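You operate a simulated robot arm through the tools that you are given. There is no shell and no other tool.

Carry out the task below with a simulated robot arm. There is one attempt and no reset: what you move stays moved.

JOB
Tap both joint caps down to their lines and push their pins home.
Fine: use the grey mallet and lay it back where it lay.

Only the result counts: the job must be done as asked and must still hold three seconds after the hand-in. Knocking over, shifting, dropping, spilling or breaking anything else fails it. A push-on lid holds only when it is set on centred and level and pressed home; a screw cap is set on level and turned clockwise until tight.

ROBOT AND FRAMES
A 6-joint arm with a two-finger gripper, fixed in place. Base frame: the origin is at the foot of the arm, x ahead of it, y to its left, z up. Units: m, degrees, N and s.
Its first joint turns from -166.0 to 166.0 degrees. Payload 2.45 kg.
Tool frame: the origin (TCP) lies between the finger pads and is the grasp point; the fingertips stand 0.02 m ahead of it; z points along the fingers, y is the line along which they close. Largest opening 0.14 m; the body of the gripper starts 0.168 m behind the TCP.
Orientation is that of the tool frame in the base frame, as a unit quaternion [w, x, y, z]. With the fingers straight down and closing along the base's y, the tool's x points along the base's -x, its y along +y and its z along -z.

CONTROLS
- The arm moves only by the tool apply_moves. Its argument "commands" is a list of rows, each a list of 6 numbers: the shift along the tool's x, y, z in units of 20 mm (1.0 is 20 mm), then the turn, a rotation vector about the tool's x, y, z in units of 6 degrees (1.0 is 6 degrees). In form: [[dx, dy, dz, wx, wy, wz], ...]. A call has 1 to 20 rows; each row shifts and turns the commanded pose from where the row before left it, along the tool's axes as they then stand. "claw" is the finger opening in mm, from 0 to 140, set as the call begins (left out, the last holds). A call with a number of a shift or a turn outside -1 to 1 is refused whole. A row lasts 0.2 s, in which the tool goes at most 0.05 m and 8.6 degrees; a call with a longer step from one row to the next is refused whole, and so is a gripper value outside its range. Where a pose cannot be reached the arm comes as near as it can. A force on the tool above 90 N (or 10 N above the force at the start of the call, whichever is more), or a blocked arm, ends the call early, and 0.2 s more pass. Each finger travels about 0.045 m/s and halts on what it meets, pressing with about 39 N; the grip force reading is that of the motor and also rises with nothing between the fingers. The clock runs only during rows and for 0.2 s after the last one: add rows that do not move to give the fingers time. It gives the time, the measured TCP pose, the force on the tool (base axes), the opening and the grip force at its end, in the units of the frame above (readings bear some noise), with the torque about the TCP (base axes, N m) and any sound that the robot's microphone picked up, and new pictures: "pictures" is both (left out), scene, wrist or none.
- Cameras (640 x 400 px; columns grow to the right, rows downward): "scene" is fixed at [0.3984, -0.6513, 1.618]; the picture's right is [0.56, -0.83, 0.00], its down [-0.50, -0.34, -0.80] and it looks along [0.66, 0.45, -0.60] (base axes); focal length 359 px, centre (320, 200). "wrist" rides on the gripper at [0.078, 0.011, -0.209] in the tool frame; the picture's right is [-0.14, 0.99, 0.00], its down [-0.92, -0.13, -0.37] and it looks along [-0.37, -0.05, 0.93] (tool axes); focal length 280 px, centre (320, 200). There is no depth. A picture from a camera that has moved, and an enlarged one, comes with that camera's place and axes in the base frame and with its lens.
- zoom(camera, box): a new picture of the part [left, top, right, bottom] of that camera's present view, enlarged. The clock stands still meanwhile.
- hand_in(): hands the job in; it is judged then, once.

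Nothing tells you positions but the pictures and the camera data. Unless the task says otherwise, let go and move clear before handing in.

The tools are called after "Emit:" as a command line: name --pt "numbers of a row" for each row, then --argument value for the rest, lists and objects as JSON in quotes. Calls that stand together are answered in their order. apply_moves: Moves the arm, as the interface text tells. Its arguments: {"type":"object","properties":{"commands":{"type":"array"},"claw":{"type":"number"},"pictures":{"type":"string","enum":["both","scene","wrist","none"]}},"required":["commands"]} The other tools are called the same way: zoom (camera, box) takes an enlarged picture of a part of a camera's view; hand_in () hands the job in.

At the start:

```text
t: 0.0
eef_pos: [0.6261, -0.274, 1.289]
ee_rot: [-0.001, 0.0, 1.0, 0.0]
ft_force: [-0.5, -0.2, 0.6]
wrist_torque: [0.02, 0.0, 0.01]
gripper_width: 0.1403
finger_force: 0.0
```

scene: 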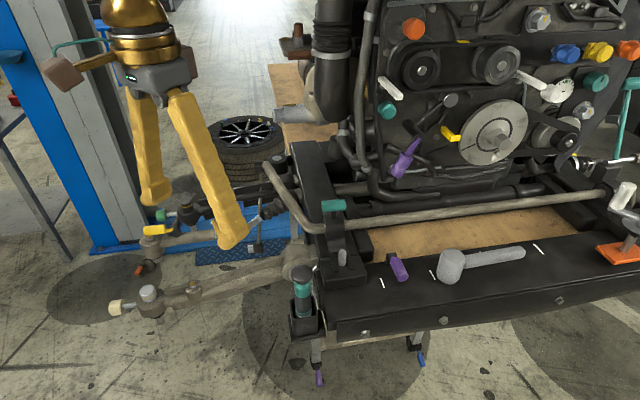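
wrist: 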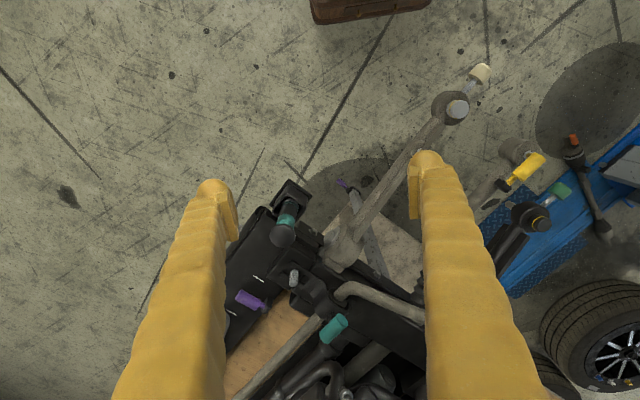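

I see a truck chassis with a grey mallet lying on the front beam, several coloured caps/pins, and an arm hovering up high. First I'll zoom in to identify the joint caps, their lines and the pins.

Emit:
zoom --camera "scene" --box '[240, 180, 440, 400]'

Emit:
zoom --camera "scene" --box '[400, 180, 640, 330]'

Emit:
zoom --camera "scene" --box '[90, 180, 290, 330]'

Emit:
zoom --camera "wrist" --box '[220, 150, 380, 330]'

Emit:
zoom --camera "wrist" --box '[400, 50, 640, 250]'

```text
1.82 times, centred on (340, 290) of scene
camera zoom: at [0.3984, -0.6513, 1.618], right [0.56, -0.83, 0.0], down [-0.5, -0.34, -0.8], along [0.66, 0.45, -0.6], focal length 652 px, centre (284, 36)
```

zoom: 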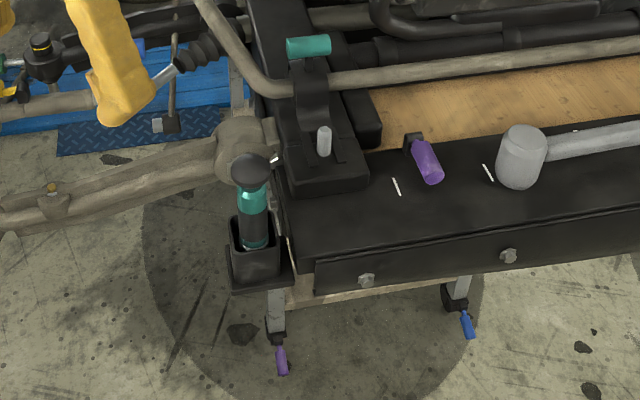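

```text
2.67 times, centred on (520, 255) of scene
camera zoom: at [0.3984, -0.6513, 1.618], right [0.56, -0.83, 0.0], down [-0.5, -0.34, -0.8], along [0.66, 0.45, -0.6], focal length 956 px, centre (-213, 53)
```

zoom: 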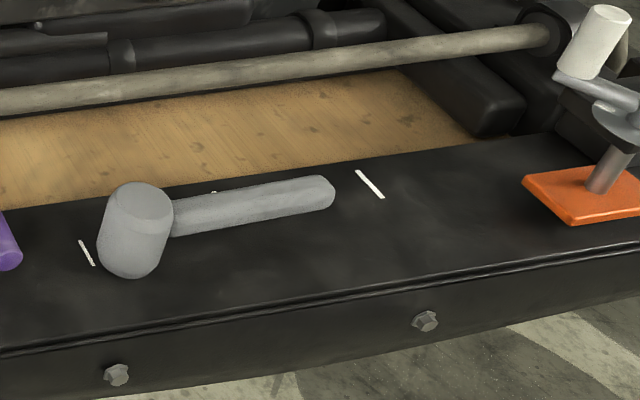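

```text
2.67 times, centred on (190, 255) of scene
camera zoom: at [0.3984, -0.6513, 1.618], right [0.56, -0.83, 0.0], down [-0.5, -0.34, -0.8], along [0.66, 0.45, -0.6], focal length 956 px, centre (667, 53)
```

zoom: 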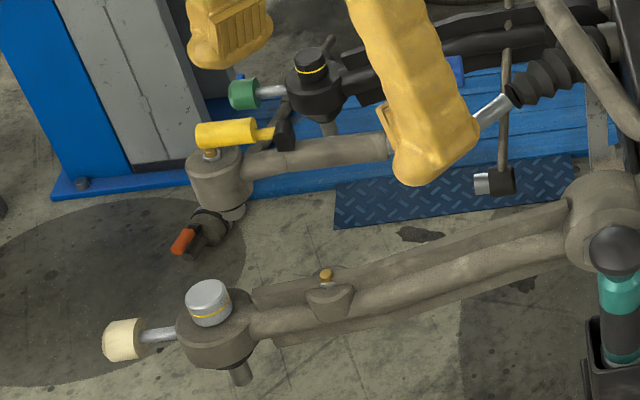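

```text
2.22 times, centred on (300, 240) of wrist
camera zoom: at [0.5489, -0.2626, 1.4978], right [0.14, 0.99, 0.0], down [0.92, -0.13, 0.37], along [0.37, -0.05, -0.93], focal length 623 px, centre (364, 111)
```

zoom: 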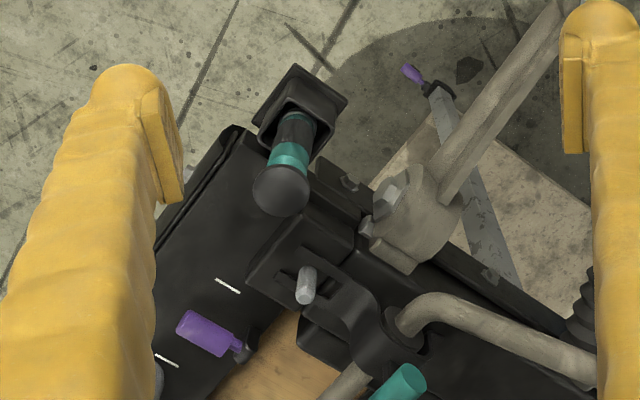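

```text
2.00 times, centred on (520, 150) of wrist
camera zoom: at [0.5489, -0.2626, 1.4978], right [0.14, 0.99, 0.0], down [0.92, -0.13, 0.37], along [0.37, -0.05, -0.93], focal length 561 px, centre (-80, 300)
```

zoom: 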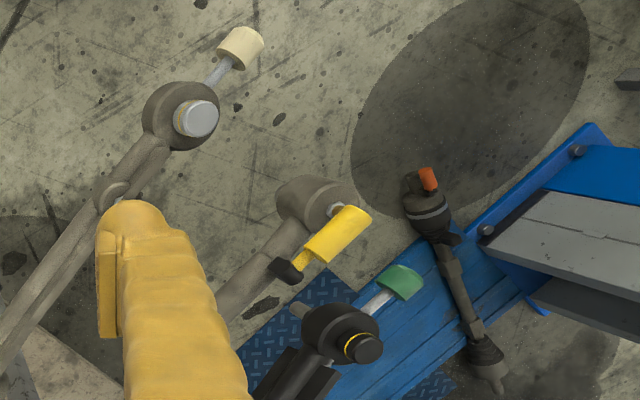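

The two joints each have a capped stud with a yellow line (a steel cap at about [0.63, 0.00, 0.92] and a black one at about [0.90, 0.18, 0.94]), with a cream pin and a green pin sticking out sideways. The grey mallet lies on the front beam to the right. Next I move over for a closer wrist view of the mallet.

Emit:
apply_moves --pt "-0.4 -1 -0.4 0 0 0" --pt "-0.4 -1 -0.4 0 0 0" --pt "-0.4 -1 -0.4 0 0 0" --pt "-0.4 -1 -0.4 0 0 0" --pt "-0.4 -1 -0.4 0 0 0" --pt "-0.4 -1 -0.4 0 0 0" --pt "-0.4 -1 -0.4 0 0 0" --pt "-0.4 -1 -0.4 0 0 0" --pt "-0.4 -1 0 0 0 0" --pt "-0.4 -1 0 0 0 0" --pt "0 -1 0 0 0 0" --pt "0 -1 0 0 0 0" --pt "0 0 0 0 0 0"

```text
t: 2.8
eef_pos: [0.7073, -0.514, 1.3541]
ee_rot: [0.0, -0.001, 1.0, 0.001]
ft_force: [-0.3, 0.0, 1.0]
wrist_torque: [0.05, -0.04, 0.01]
gripper_width: 0.1402
finger_force: 0.0
camera wrist: at [0.63, -0.5025, 1.5628], right [0.14, 0.99, 0.0], down [0.92, -0.13, 0.37], along [0.37, -0.05, -0.93], focal length 280 px, centre (320, 200)
```

scene: 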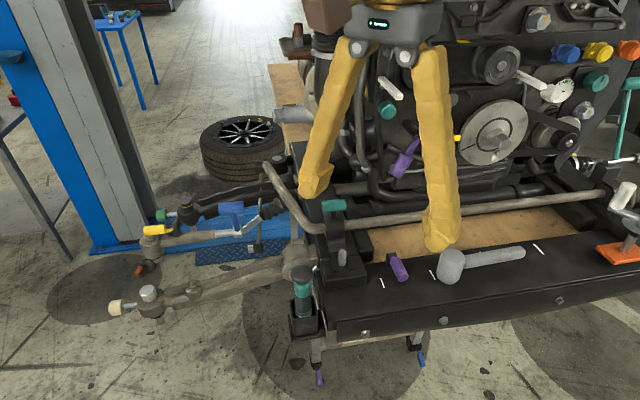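
wrist: 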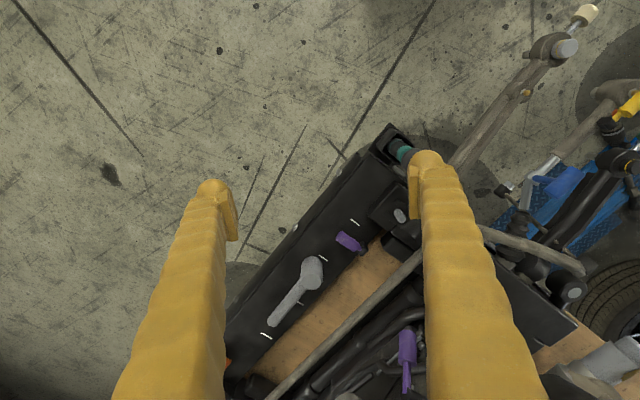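

The grey mallet's head is at about [1.06, -0.58, 0.98], with its handle running outward to the right. I'll zoom in on it and on the white marks around it before choosing a grasp.

Emit:
zoom --camera "wrist" --box '[230, 200, 390, 360]'

Emit:
zoom --camera "scene" --box '[420, 220, 560, 310]'

Emit:
zoom --camera "wrist" --box '[500, 0, 640, 220]'

Emit:
zoom --camera "scene" --box '[100, 190, 220, 340]'

```text
2.50 times, centred on (310, 280) of wrist
camera zoom: at [0.63, -0.5025, 1.5628], right [0.14, 0.99, 0.0], down [0.92, -0.13, 0.37], along [0.37, -0.05, -0.93], focal length 701 px, centre (345, 0)
```

zoom: 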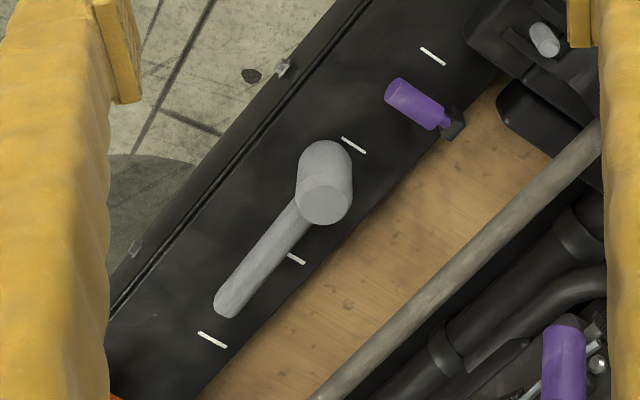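

```text
4.44 times, centred on (490, 265) of scene
camera zoom: at [0.3984, -0.6513, 1.618], right [0.56, -0.83, 0.0], down [-0.5, -0.34, -0.8], along [0.66, 0.45, -0.6], focal length 1594 px, centre (-436, -89)
```

zoom: 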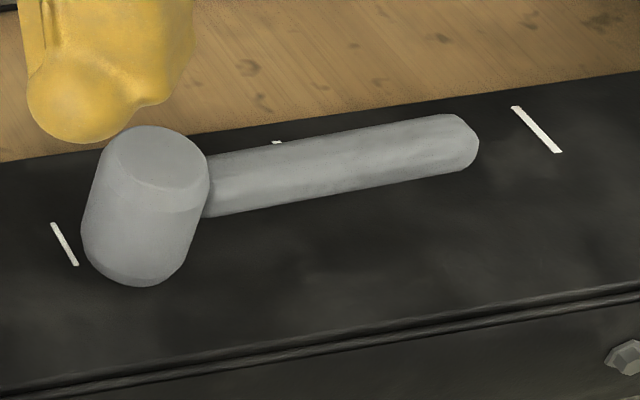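

```text
1.82 times, centred on (570, 110) of wrist
camera zoom: at [0.63, -0.5025, 1.5628], right [0.14, 0.99, 0.0], down [0.92, -0.13, 0.37], along [0.37, -0.05, -0.93], focal length 510 px, centre (-134, 364)
```

zoom: 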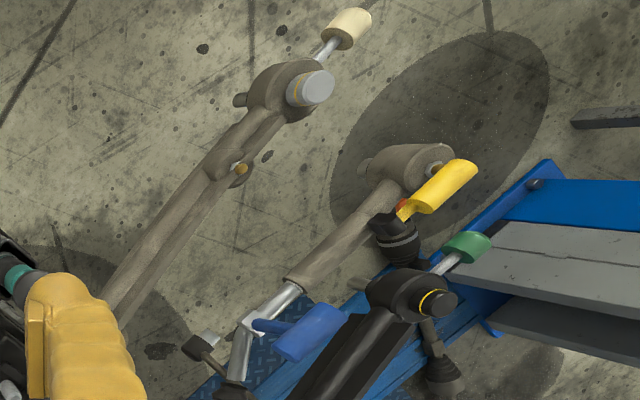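

```text
2.67 times, centred on (160, 265) of scene
camera zoom: at [0.3984, -0.6513, 1.618], right [0.56, -0.83, 0.0], down [-0.5, -0.34, -0.8], along [0.66, 0.45, -0.6], focal length 956 px, centre (747, 27)
```

zoom: 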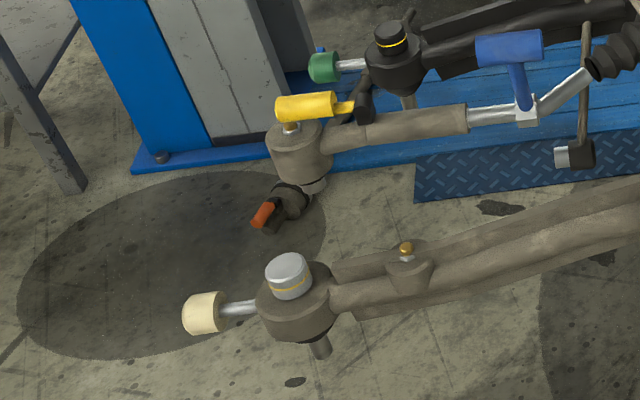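

The mallet stands on its head face with the handle running level along the beam, between white marks, so I'll note its exact pose. I'm checking the engine parts that stick out near the approach path, such as the purple handle.

Emit:
zoom --camera "scene" --box '[340, 60, 640, 260]'

Emit:
zoom --camera "wrist" --box '[300, 200, 640, 400]'

```text
2.00 times, centred on (490, 160) of scene
camera zoom: at [0.3984, -0.6513, 1.618], right [0.56, -0.83, 0.0], down [-0.5, -0.34, -0.8], along [0.66, 0.45, -0.6], focal length 717 px, centre (-20, 280)
```

zoom: 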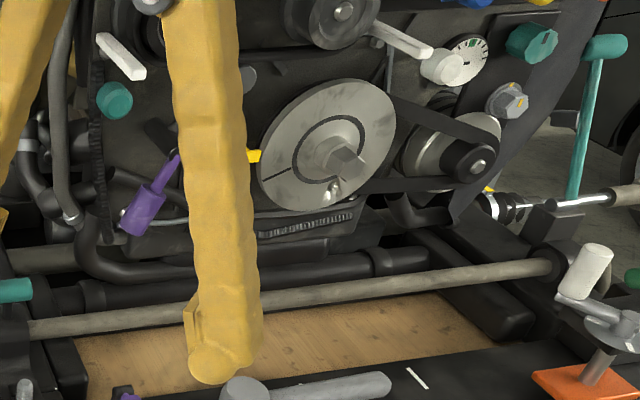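

```text
1.88 times, centred on (470, 300) of wrist
camera zoom: at [0.63, -0.5025, 1.5628], right [0.14, 0.99, 0.0], down [0.92, -0.13, 0.37], along [0.37, -0.05, -0.93], focal length 528 px, centre (38, 12)
```

zoom: 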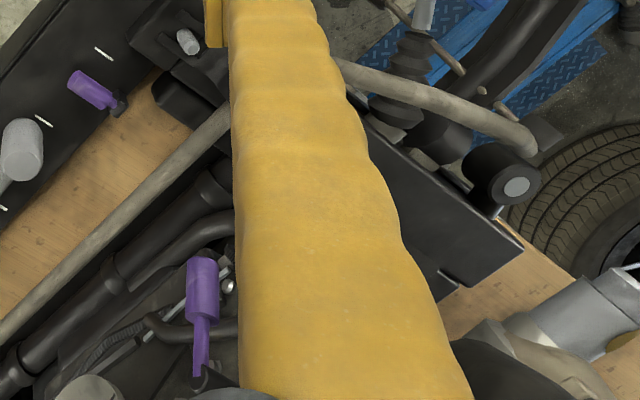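

The dipstick handle ends at about [1.05, -0.41, 1.19], so there is room to come in along the mallet handle. I'll turn the tool so the fingers close across the handle, tilt it outward for reach, and look again.

Emit:
apply_moves --pt "0 0 0 0 0 1" --pt "0 0 0 0 0 1" --pt "0 0 0 0 0 1" --pt "0 0 0 0 0 1" --pt "0 0 0 0 0 1" --pt "0 0 0 0 0 1" --pt "0 0 0 0 0 1" --pt "0 0 0 0 0 1" --pt "0 0 0 0 -1 0" --pt "0 0 0 0 -1 0" --pt "0 0 0 0 -1 0" --pt "0 0 0 0 -1 0" --pt "0 0 0 0 -1 0" --pt "0 0 0 0 -1 0" --pt "0 0 0 0 0 0"

```text
t: 6.0
eef_pos: [0.7071, -0.5139, 1.3531]
ee_rot: [0.283, 0.386, 0.869, -0.125]
ft_force: [-0.4, -0.7, 0.8]
wrist_torque: [-0.01, 0.01, 0.0]
gripper_width: 0.1401
finger_force: 0.1
camera wrist: at [0.5907, -0.3672, 1.476], right [0.81, 0.58, 0.08], down [0.26, -0.48, 0.84], along [0.53, -0.66, -0.54], focal length 280 px, centre (320, 200)
```

scene: 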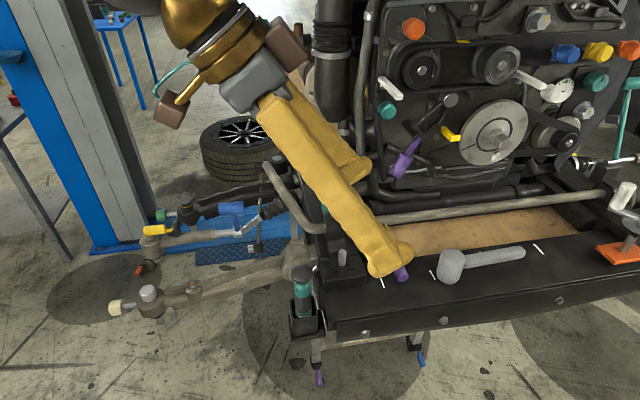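
wrist: 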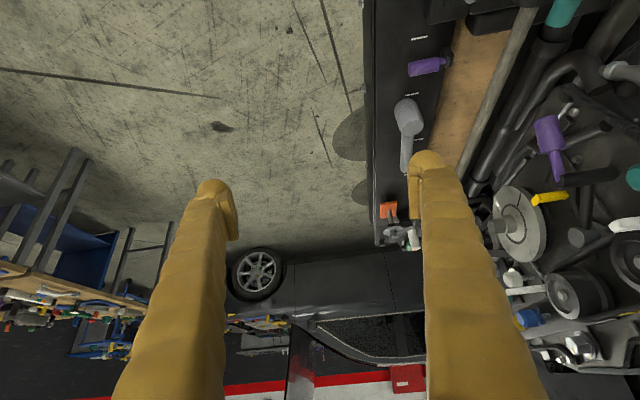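

The tilt works and the view lines up with the beam. Now I'll move out toward a point above the mallet handle, with the fingers narrowed to 70 mm, and check the reach.

Emit:
apply_moves --pt "-0.81 0.65 0.78 0 0 0" --pt "-0.81 0.65 0.78 0 0 0" --pt "-0.81 0.65 0.78 0 0 0" --pt "-0.81 0.65 0.78 0 0 0" --pt "-0.81 0.65 0.78 0 0 0" --pt "-0.81 0.65 0.78 0 0 0" --pt "-0.81 0.65 0.78 0 0 0" --pt "-0.81 0.65 0.78 0 0 0" --pt "-0.81 0.65 0.78 0 0 0" --pt "-0.81 0.65 0.78 0 0 0" --pt "-0.81 0.65 0.78 0 0 0" --pt "0 0 0 0 0 0" --claw 70

```text
t: 8.6
eef_pos: [0.9758, -0.5996, 1.3188]
ee_rot: [0.283, 0.386, 0.869, -0.126]
ft_force: [0.3, -0.4, -0.7]
wrist_torque: [0.02, -0.01, -0.02]
gripper_width: 0.0697
finger_force: 0.0
camera wrist: at [0.8606, -0.454, 1.4427], right [0.81, 0.58, 0.08], down [0.26, -0.48, 0.84], along [0.53, -0.66, -0.54], focal length 280 px, centre (320, 200)
```

scene: 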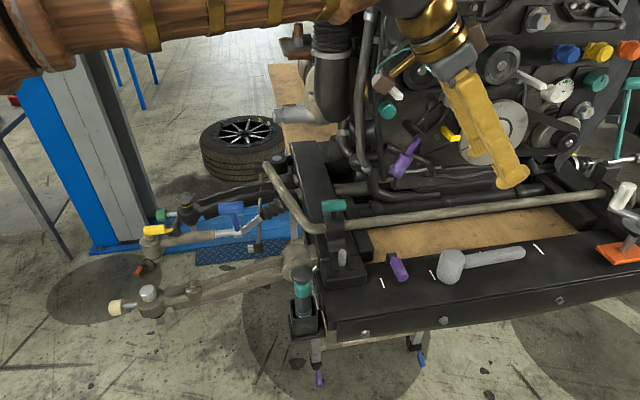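
wrist: 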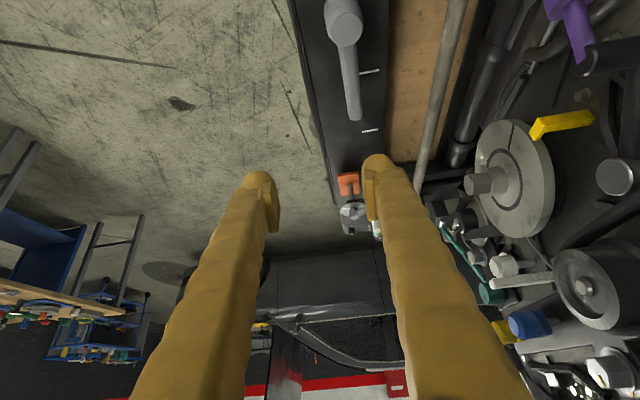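

The arm reaches here without trouble. I'll zoom in on the mallet from this viewpoint to fix its position and handle direction.

Emit:
zoom --camera "wrist" --box '[270, 0, 430, 220]'

Emit:
zoom --camera "scene" --box '[420, 220, 560, 310]'

```text
1.82 times, centred on (350, 110) of wrist
camera zoom: at [0.8606, -0.454, 1.4427], right [0.81, 0.58, 0.08], down [0.26, -0.48, 0.84], along [0.53, -0.66, -0.54], focal length 510 px, centre (266, 364)
```

zoom: 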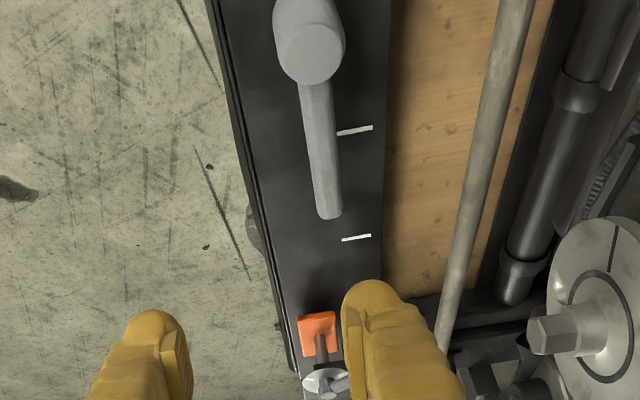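

```text
4.44 times, centred on (490, 265) of scene
camera zoom: at [0.3984, -0.6513, 1.618], right [0.56, -0.83, 0.0], down [-0.5, -0.34, -0.8], along [0.66, 0.45, -0.6], focal length 1594 px, centre (-436, -89)
```

zoom: 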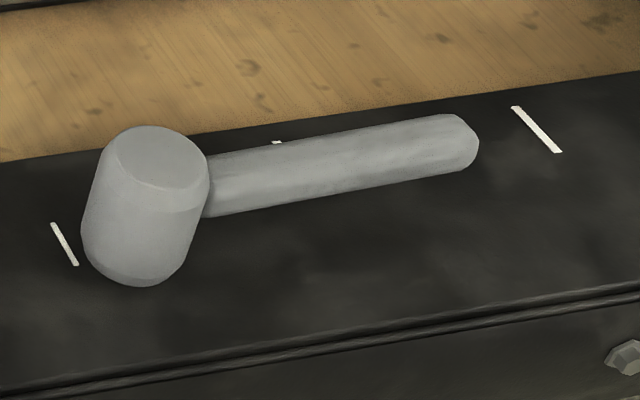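

Triangulating gives the mallet head axis at [1.036, -0.580], the head top at z≈1.036 and the beam top at z≈0.961. The handle axis is at z≈0.998 and points at azimuth about -42.5°. I'll correct the yaw and hover above the head, since gripping across the head keeps the tapping force in line with the fingers.

Emit:
apply_moves --pt "0 0 0 -0.53 0 -0.727" --pt "0.464 0.344 0.968 0 0 0" --pt "0.464 0.344 0.968 0 0 0" --pt "0.464 0.344 0.968 0 0 0" --pt "0.464 0.344 0.968 0 0 0" --pt "0.464 0.344 0.968 0 0 0" --pt "0.464 0.344 0.968 0 0 0" --pt "0.464 0.344 0.968 0 0 0" --pt "0.464 0.344 0.968 0 0 0" --pt "0 0 0 0 0 0" --pt "0 0 0 0 0 0" --claw 100

```text
t: 11.0
eef_pos: [1.036, -0.5792, 1.1488]
ee_rot: [0.288, 0.345, 0.886, -0.112]
ft_force: [0.0, 0.1, 0.2]
wrist_torque: [0.0, 0.0, 0.01]
gripper_width: 0.0998
finger_force: 0.0
camera wrist: at [0.9077, -0.4447, 1.2728], right [0.75, 0.65, 0.08], down [0.3, -0.45, 0.84], along [0.59, -0.61, -0.54], focal length 280 px, centre (320, 200)
```

scene: 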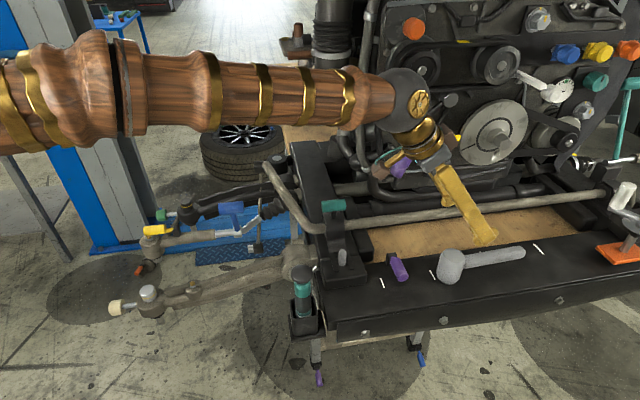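
wrist: 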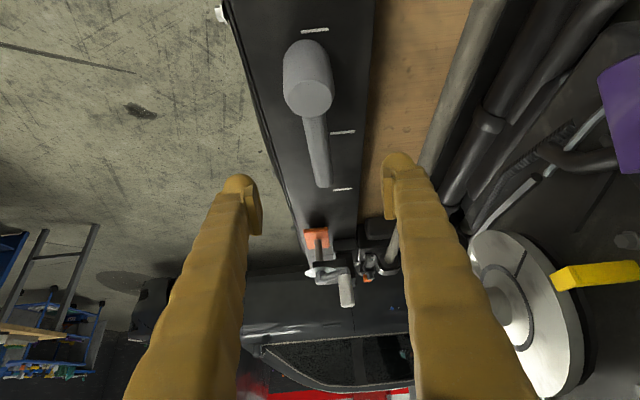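

The hover pose was reached exactly. The gripper body is close to the purple dipstick handle, so I'll zoom in and check the clearance before I descend.

Emit:
zoom --camera "scene" --box '[340, 60, 540, 300]'

Emit:
zoom --camera "wrist" --box '[240, 20, 400, 220]'

Emit:
zoom --camera "wrist" --box '[400, 0, 640, 260]'

```text
1.67 times, centred on (440, 180) of scene
camera zoom: at [0.3984, -0.6513, 1.618], right [0.56, -0.83, 0.0], down [-0.5, -0.34, -0.8], along [0.66, 0.45, -0.6], focal length 598 px, centre (120, 233)
```

zoom: 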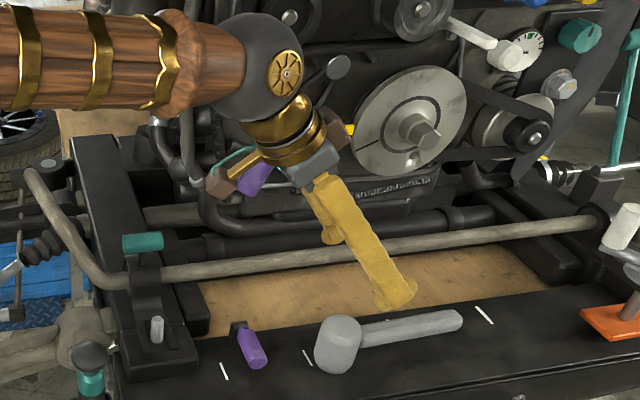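

```text
2.00 times, centred on (320, 120) of wrist
camera zoom: at [0.9077, -0.4447, 1.2728], right [0.75, 0.65, 0.08], down [0.3, -0.45, 0.84], along [0.59, -0.61, -0.54], focal length 561 px, centre (320, 360)
```

zoom: 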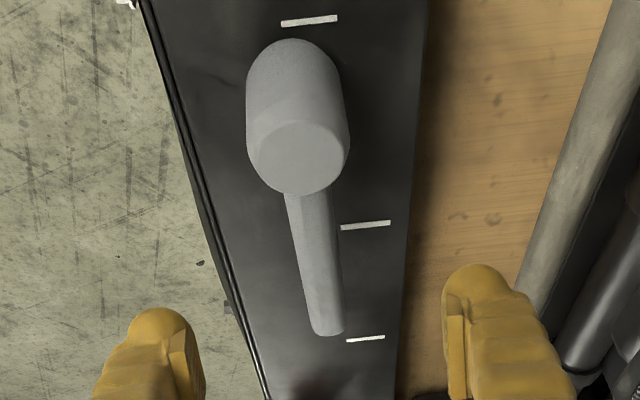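

```text
1.54 times, centred on (520, 130) of wrist
camera zoom: at [0.9077, -0.4447, 1.2728], right [0.75, 0.65, 0.08], down [0.3, -0.45, 0.84], along [0.59, -0.61, -0.54], focal length 431 px, centre (12, 308)
```

zoom: 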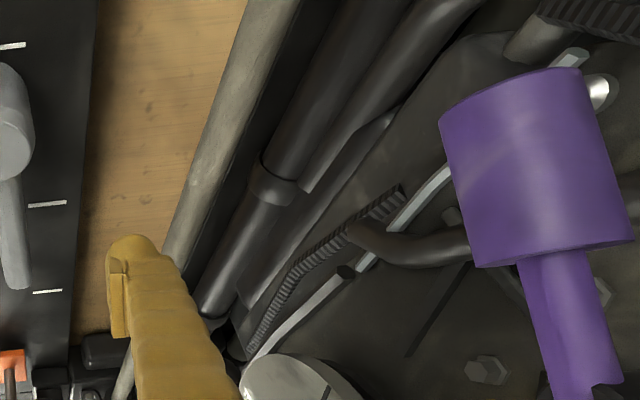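

The camera mount and body clear the purple handle by about 4 cm, and the sway bar by more than that, so a straight vertical descent is safe. The head position checks out at [1.0355, -0.579]. I'll descend in two stages with the fingers at 90 mm.

Emit:
apply_moves --pt "0.518 0 0.713 0 0 0" --pt "0.518 0 0.713 0 0 0" --pt "0.518 0 0.713 0 0 0" --pt "0.518 0 0.713 0 0 0" --pt "0.518 0 0.713 0 0 0" --pt "0 0 0 0 0 0" --claw 90

```text
t: 12.4
eef_pos: [1.0371, -0.58, 1.0625]
ee_rot: [0.287, 0.345, 0.886, -0.112]
ft_force: [-0.3, 0.4, 0.1]
wrist_torque: [0.02, 0.03, 0.03]
gripper_width: 0.0898
finger_force: 0.0
camera wrist: at [0.9083, -0.4461, 1.1856], right [0.75, 0.65, 0.08], down [0.3, -0.45, 0.84], along [0.59, -0.61, -0.54], focal length 280 px, centre (320, 200)
```

scene: 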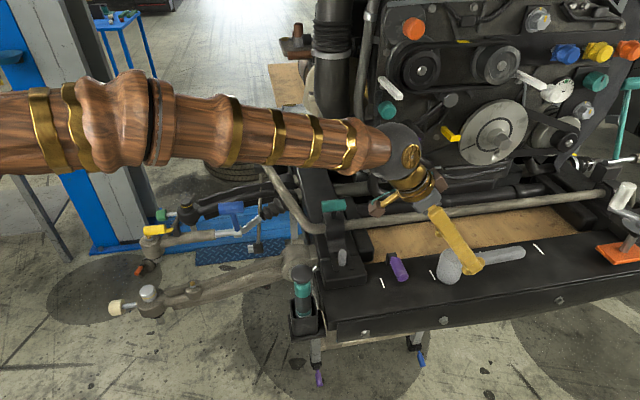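
wrist: 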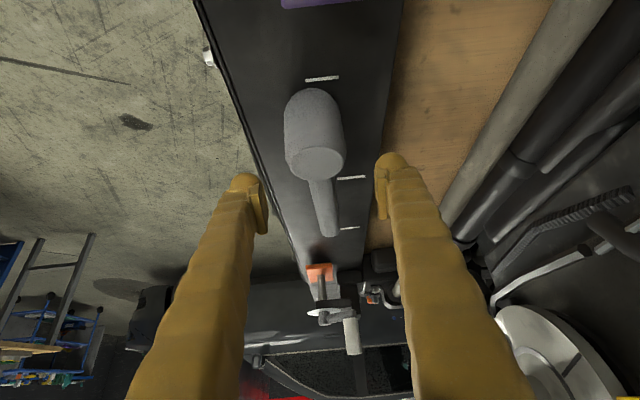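

The head is centred between the fingers. I'll finish the descent to z≈1.008, and then close on the head.

Emit:
apply_moves --pt "0.419 0 0.5375 0 0 0" --pt "0.419 0 0.5375 0 0 0" --pt "0.419 0 0.5375 0 0 0" --pt "0.419 0 0.5375 0 0 0" --pt "0 0 0 0 0 0"

Emit:
zoom --camera "wrist" --box '[220, 60, 420, 280]'

Emit:
zoom --camera "scene" --box '[360, 160, 560, 310]'

```text
t: 13.6
eef_pos: [1.0367, -0.5798, 1.0055]
ee_rot: [0.288, 0.345, 0.886, -0.112]
ft_force: [-0.9, -0.4, -1.0]
wrist_torque: [-0.02, -0.01, -0.03]
gripper_width: 0.0902
finger_force: 0.1
camera wrist: at [0.9079, -0.445, 1.1292], right [0.75, 0.65, 0.08], down [0.3, -0.45, 0.84], along [0.59, -0.61, -0.54], focal length 280 px, centre (320, 200)
```

scene: 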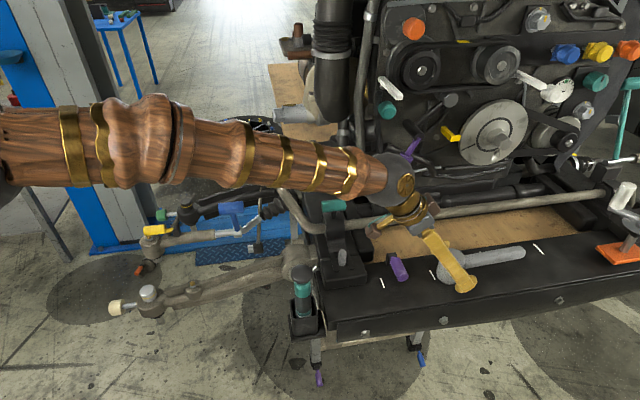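
wrist: 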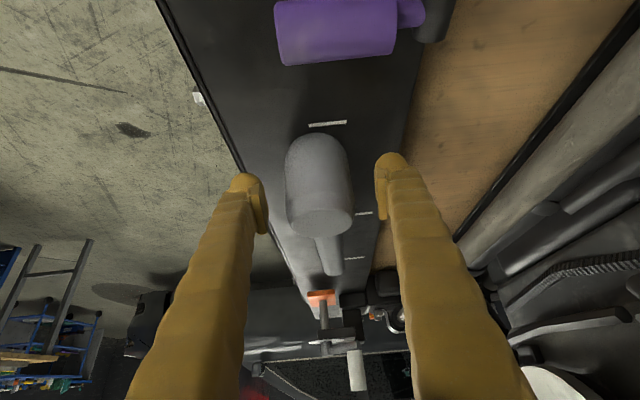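

```text
1.82 times, centred on (320, 170) of wrist
camera zoom: at [0.9079, -0.445, 1.1292], right [0.75, 0.65, 0.08], down [0.3, -0.45, 0.84], along [0.59, -0.61, -0.54], focal length 510 px, centre (320, 254)
```

zoom: 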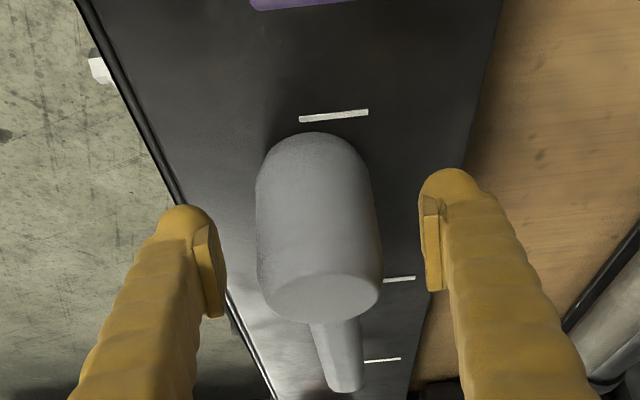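

```text
2.67 times, centred on (460, 235) of scene
camera zoom: at [0.3984, -0.6513, 1.618], right [0.56, -0.83, 0.0], down [-0.5, -0.34, -0.8], along [0.66, 0.45, -0.6], focal length 956 px, centre (-53, 107)
```

zoom: 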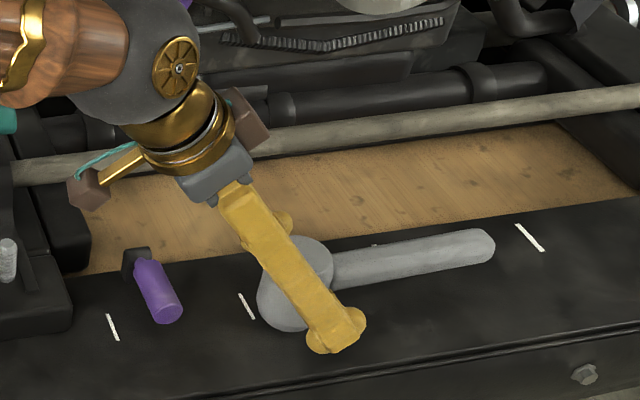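

The fingers flank the head at the right height with nothing else in contact. Closing now.

Emit:
apply_moves --pt "0 0 0 0 0 0" --pt "0 0 0 0 0 0" --pt "0 0 0 0 0 0" --pt "0 0 0 0 0 0" --pt "0 0 0 0 0 0" --pt "0 0 0 0 0 0" --claw 30

Emit:
zoom --camera "wrist" --box '[220, 60, 420, 280]'

```text
t: 15.0
eef_pos: [1.037, -0.5789, 1.0057]
ee_rot: [0.288, 0.346, 0.886, -0.112]
ft_force: [-2.5, -2.5, 1.6]
wrist_torque: [0.04, 0.02, -0.04]
gripper_width: 0.0519
finger_force: 39.2
camera wrist: at [0.9078, -0.4451, 1.1294], right [0.75, 0.65, 0.08], down [0.3, -0.45, 0.84], along [0.59, -0.61, -0.54], focal length 280 px, centre (320, 200)
```

scene: 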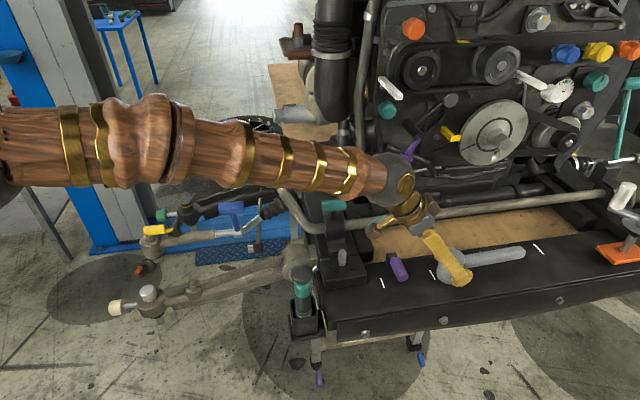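
wrist: 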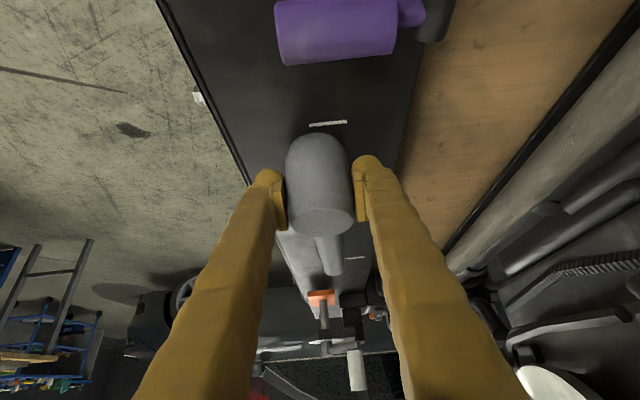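

```text
1.82 times, centred on (320, 170) of wrist
camera zoom: at [0.9078, -0.4451, 1.1294], right [0.75, 0.65, 0.08], down [0.3, -0.45, 0.84], along [0.59, -0.61, -0.54], focal length 510 px, centre (320, 254)
```

zoom: 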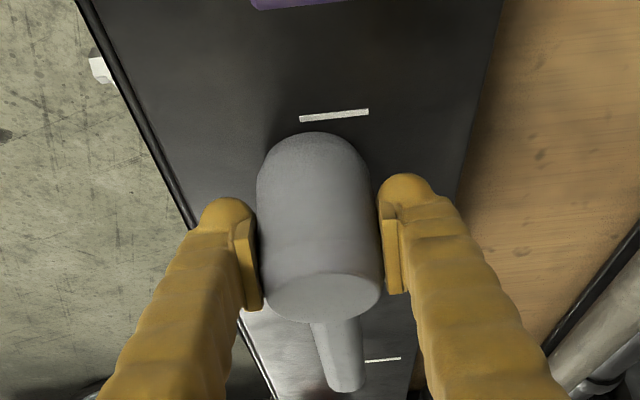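

The fingers hold the head at 51.9 mm with 39 N, at grasp pose [1.037, -0.579, 1.0057], which I'll reuse when I put it back. Now I lift straight up.

Emit:
apply_moves --pt "-0.294 0 -0.404 0 0 0" --pt "-0.294 0 -0.404 0 0 0" --pt "-0.588 0 -0.808 0 0 0" --pt "-0.588 0 -0.808 0 0 0" --pt "-0.588 0 -0.808 0 0 0" --pt "-0.588 0 -0.808 0 0 0" --pt "0 0 0 0 0 0"

Emit:
zoom --camera "wrist" --box '[220, 60, 420, 280]'

```text
t: 16.6
eef_pos: [1.0357, -0.58, 1.1059]
ee_rot: [0.288, 0.345, 0.886, -0.111]
ft_force: [-0.4, 0.2, -4.1]
wrist_torque: [0.03, 0.01, 0.0]
gripper_width: 0.0522
finger_force: 39.0
camera wrist: at [0.9072, -0.4458, 1.229], right [0.75, 0.65, 0.08], down [0.3, -0.45, 0.84], along [0.59, -0.61, -0.54], focal length 280 px, centre (320, 200)
```

scene: 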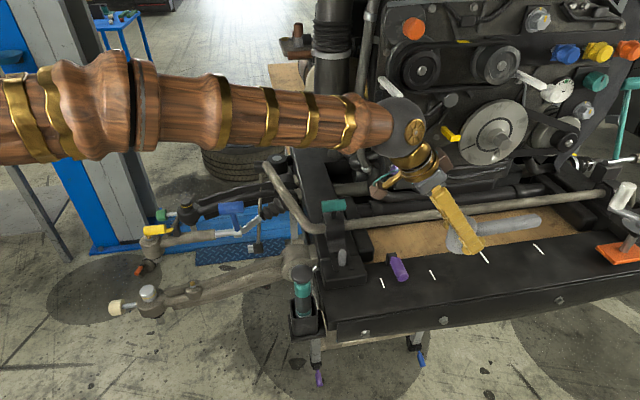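
wrist: 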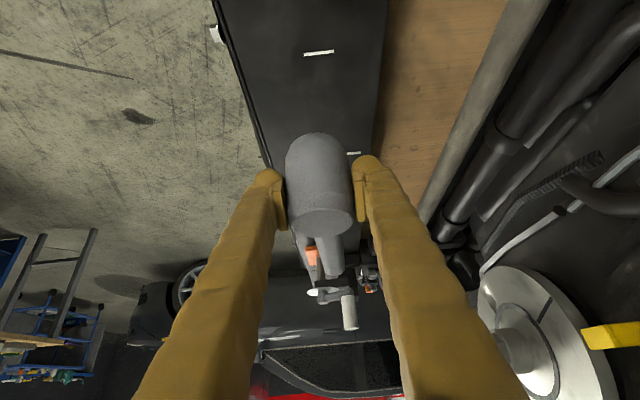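

```text
1.82 times, centred on (320, 170) of wrist
camera zoom: at [0.9072, -0.4458, 1.229], right [0.75, 0.65, 0.08], down [0.3, -0.45, 0.84], along [0.59, -0.61, -0.54], focal length 510 px, centre (320, 254)
```

zoom: 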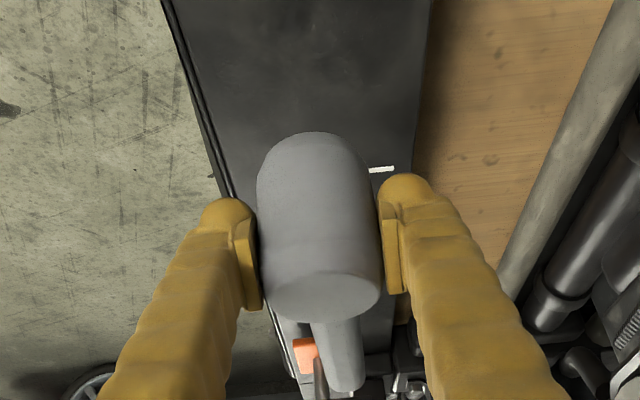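

The mallet is held firmly and level (about 0.42 kg). I'll carry it up and back away from the engine first.

Emit:
apply_moves --pt "0.327 -0.268 -0.944 0 0 0" --pt "0.327 -0.268 -0.944 0 0 0" --pt "0.327 -0.268 -0.944 0 0 0" --pt "0.327 -0.268 -0.944 0 0 0" --pt "0.327 -0.268 -0.944 0 0 0" --pt "0.327 -0.268 -0.944 0 0 0" --pt "0.327 -0.268 -0.944 0 0 0" --pt "0.327 -0.268 -0.944 0 0 0" --pt "0.327 -0.268 -0.944 0 0 0" --pt "0.327 -0.268 -0.944 0 0 0" --pt "0.327 -0.268 -0.944 0 0 0" --pt "0.327 -0.268 -0.944 0 0 0" --pt "0.327 -0.268 -0.944 0 0 0" --pt "0.327 -0.268 -0.944 0 0 0" --pt "0 0 0 0 0 0"

```text
t: 19.8
eef_pos: [0.8132, -0.478, 1.2662]
ee_rot: [0.289, 0.344, 0.887, -0.112]
ft_force: [-0.6, 0.5, -4.7]
wrist_torque: [0.06, 0.06, -0.01]
gripper_width: 0.0519
finger_force: 38.9
camera wrist: at [0.6851, -0.3442, 1.3898], right [0.75, 0.65, 0.08], down [0.3, -0.45, 0.84], along [0.59, -0.61, -0.54], focal length 280 px, centre (320, 200)
```

scene: 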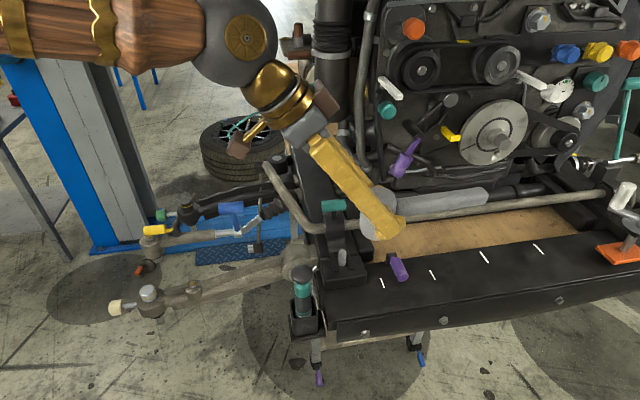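
wrist: 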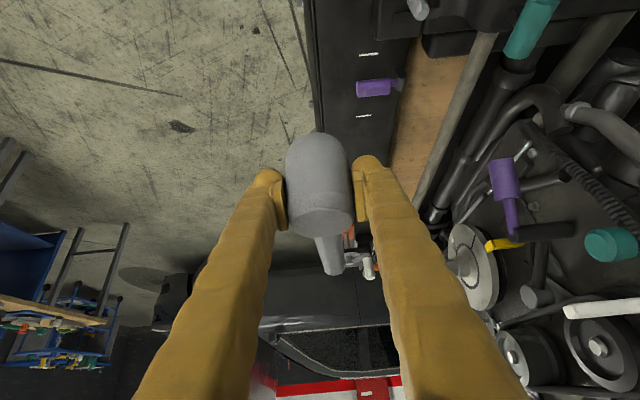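

I'm clear of the engine. Next I swing the tool's yaw so the handle will point toward -y at the steel cap, clear of the control arm and tie rod, and start across.

Emit:
apply_moves --pt "0 0 0 0.604 0 0.83" --pt "0 0 0 0.604 0 0.83" --pt "0 0 0 0.604 0 0.83" --pt "0 0 0 0.604 0 0.83" --pt "0 0 0 0.604 0 0.83" --pt "0 0 0 0.604 0 0.83" --pt "0.973 -0.237 -0.539 0 0 0" --pt "0.973 -0.237 -0.539 0 0 0" --pt "0.973 -0.237 -0.539 0 0 0" --pt "0.973 -0.237 -0.539 0 0 0" --pt "0.973 -0.237 -0.539 0 0 0" --pt "0.973 -0.237 -0.539 0 0 0" --pt "0.973 -0.237 -0.539 0 0 0" --pt "0.973 -0.237 -0.539 0 0 0" --pt "0.973 -0.237 -0.539 0 0 0" --pt "0.973 -0.237 -0.539 0 0 0" --pt "0 0 0 0 0 0"

```text
t: 23.4
eef_pos: [0.7295, -0.2706, 1.2399]
ee_rot: [0.237, 0.608, 0.731, -0.198]
ft_force: [-0.2, 0.5, -4.5]
wrist_torque: [0.02, 0.0, 0.0]
gripper_width: 0.0522
finger_force: 39.2
camera wrist: at [0.7072, -0.086, 1.3626], right [0.99, 0.07, 0.08], down [-0.03, -0.54, 0.84], along [0.1, -0.84, -0.54], focal length 280 px, centre (320, 200)
```

scene: 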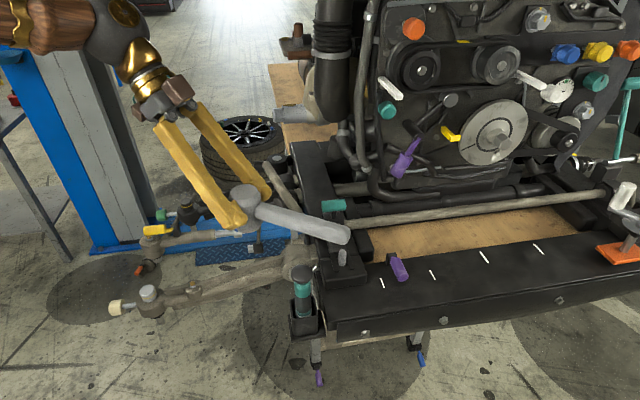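
wrist: 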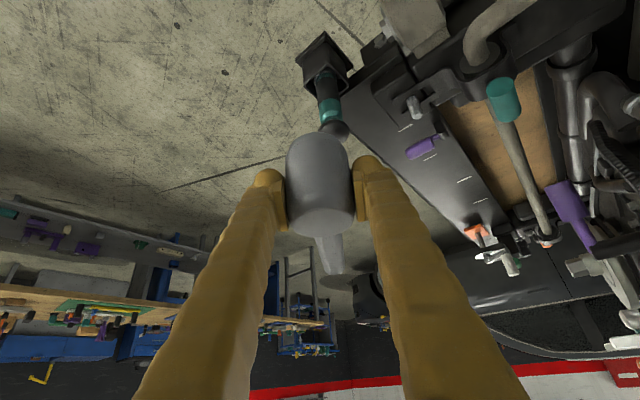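

Everything is still clear. I'll go on to a hover above the steel cap.

Emit:
apply_moves --pt "0.983 -0.183 -0.261 0 0 0" --pt "0.983 -0.183 -0.261 0 0 0" --pt "0.983 -0.183 -0.261 0 0 0" --pt "0.983 -0.183 -0.261 0 0 0" --pt "0.983 -0.183 -0.261 0 0 0" --pt "0.983 -0.183 -0.261 0 0 0" --pt "0.983 -0.183 -0.261 0 0 0" --pt "0.983 -0.183 -0.261 0 0 0" --pt "0.983 -0.183 -0.261 0 0 0" --pt "0.983 -0.183 -0.261 0 0 0" --pt "0.983 -0.183 -0.261 0 0 0" --pt "0.983 -0.183 -0.261 0 0 0" --pt "0.983 -0.183 -0.261 0 0 0" --pt "0.983 -0.183 -0.261 0 0 0" --pt "0.983 -0.183 -0.261 0 0 0" --pt "0 0 0 0 0 0"

Emit:
zoom --camera "wrist" --box '[220, 0, 460, 240]'

Emit:
zoom --camera "scene" --box '[80, 180, 260, 330]'

```text
t: 26.8
eef_pos: [0.6226, -0.0023, 1.1299]
ee_rot: [0.237, 0.609, 0.731, -0.198]
ft_force: [-0.2, 0.5, -4.7]
wrist_torque: [0.01, 0.01, 0.0]
gripper_width: 0.0522
finger_force: 39.3
camera wrist: at [0.5999, 0.1836, 1.2528], right [0.99, 0.07, 0.08], down [-0.03, -0.54, 0.84], along [0.1, -0.84, -0.54], focal length 280 px, centre (320, 200)
```

scene: 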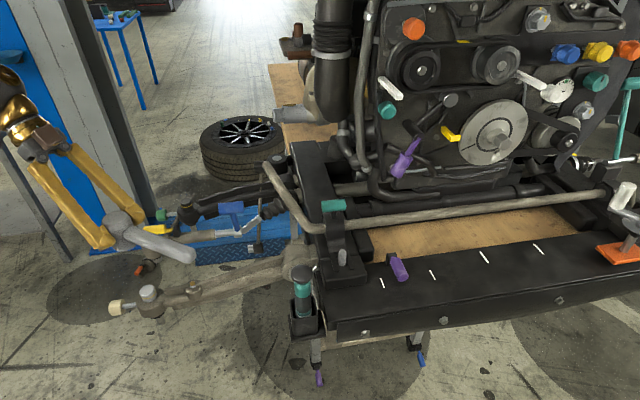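
wrist: 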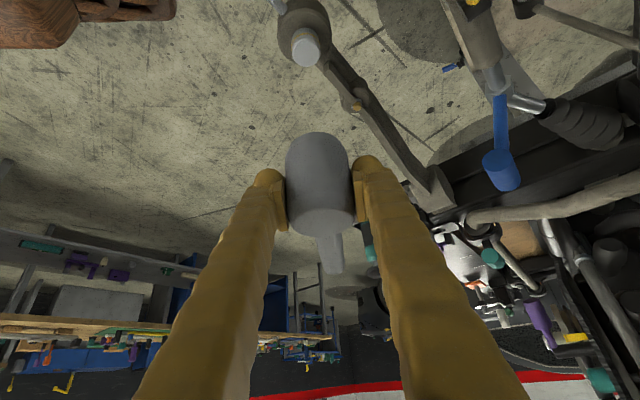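

```text
1.67 times, centred on (340, 120) of wrist
camera zoom: at [0.5999, 0.1836, 1.2528], right [0.99, 0.07, 0.08], down [-0.03, -0.54, 0.84], along [0.1, -0.84, -0.54], focal length 467 px, centre (287, 333)
```

zoom: 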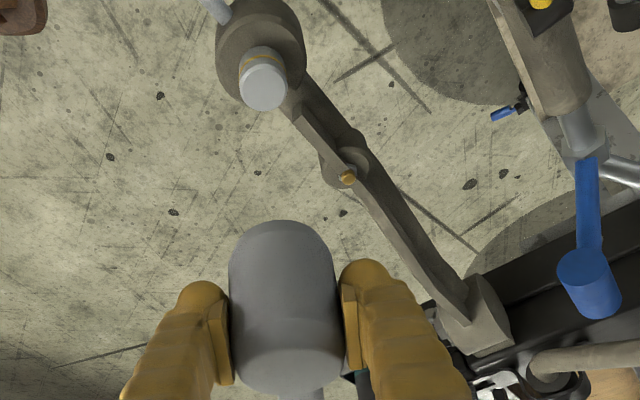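

```text
2.67 times, centred on (170, 255) of scene
camera zoom: at [0.3984, -0.6513, 1.618], right [0.56, -0.83, 0.0], down [-0.5, -0.34, -0.8], along [0.66, 0.45, -0.6], focal length 956 px, centre (720, 53)
```

zoom: 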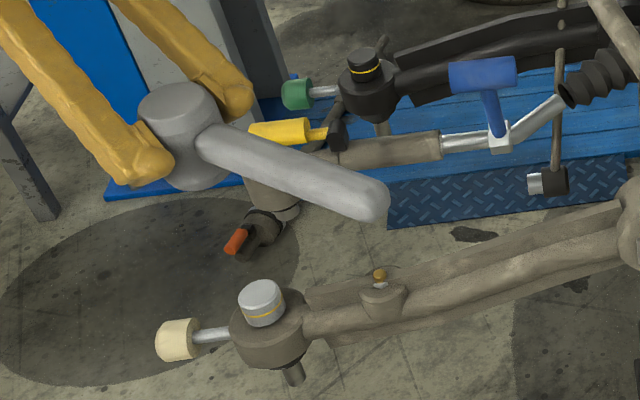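

The mallet is above the steel cap. I'll take high-magnification views to locate the cap centre and its line precisely.

Emit:
zoom --camera "wrist" --box '[265, 0, 365, 80]'

Emit:
zoom --camera "scene" --box '[100, 260, 220, 330]'

Emit:
zoom --camera "scene" --box '[130, 180, 270, 260]'

```text
5.00 times, centred on (315, 40) of wrist
camera zoom: at [0.5999, 0.1836, 1.2528], right [0.99, 0.07, 0.08], down [-0.03, -0.54, 0.84], along [0.1, -0.84, -0.54], focal length 1402 px, centre (345, 1000)
```

zoom: 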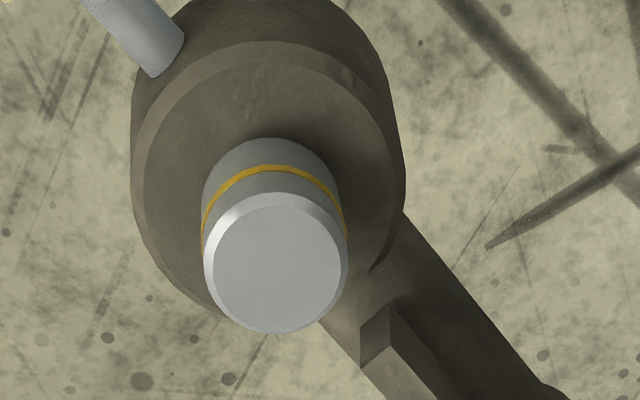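

```text
5.33 times, centred on (160, 295) of scene
camera zoom: at [0.3984, -0.6513, 1.618], right [0.56, -0.83, 0.0], down [-0.5, -0.34, -0.8], along [0.66, 0.45, -0.6], focal length 1913 px, centre (1173, -307)
```

zoom: 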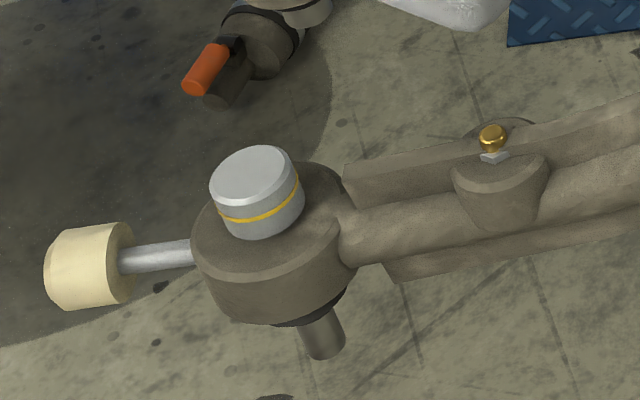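

```text
4.57 times, centred on (200, 220) of scene
camera zoom: at [0.3984, -0.6513, 1.618], right [0.56, -0.83, 0.0], down [-0.5, -0.34, -0.8], along [0.66, 0.45, -0.6], focal length 1639 px, centre (869, 109)
```

zoom: 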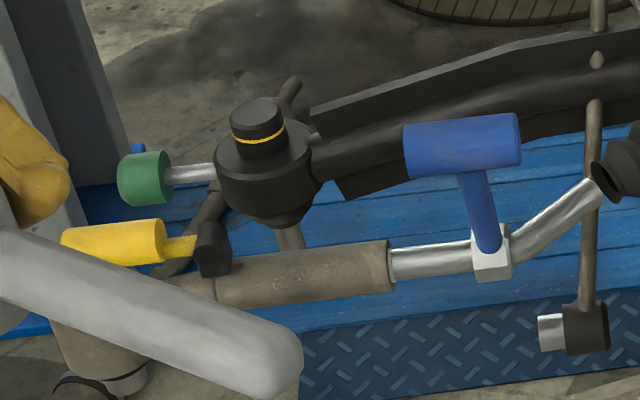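

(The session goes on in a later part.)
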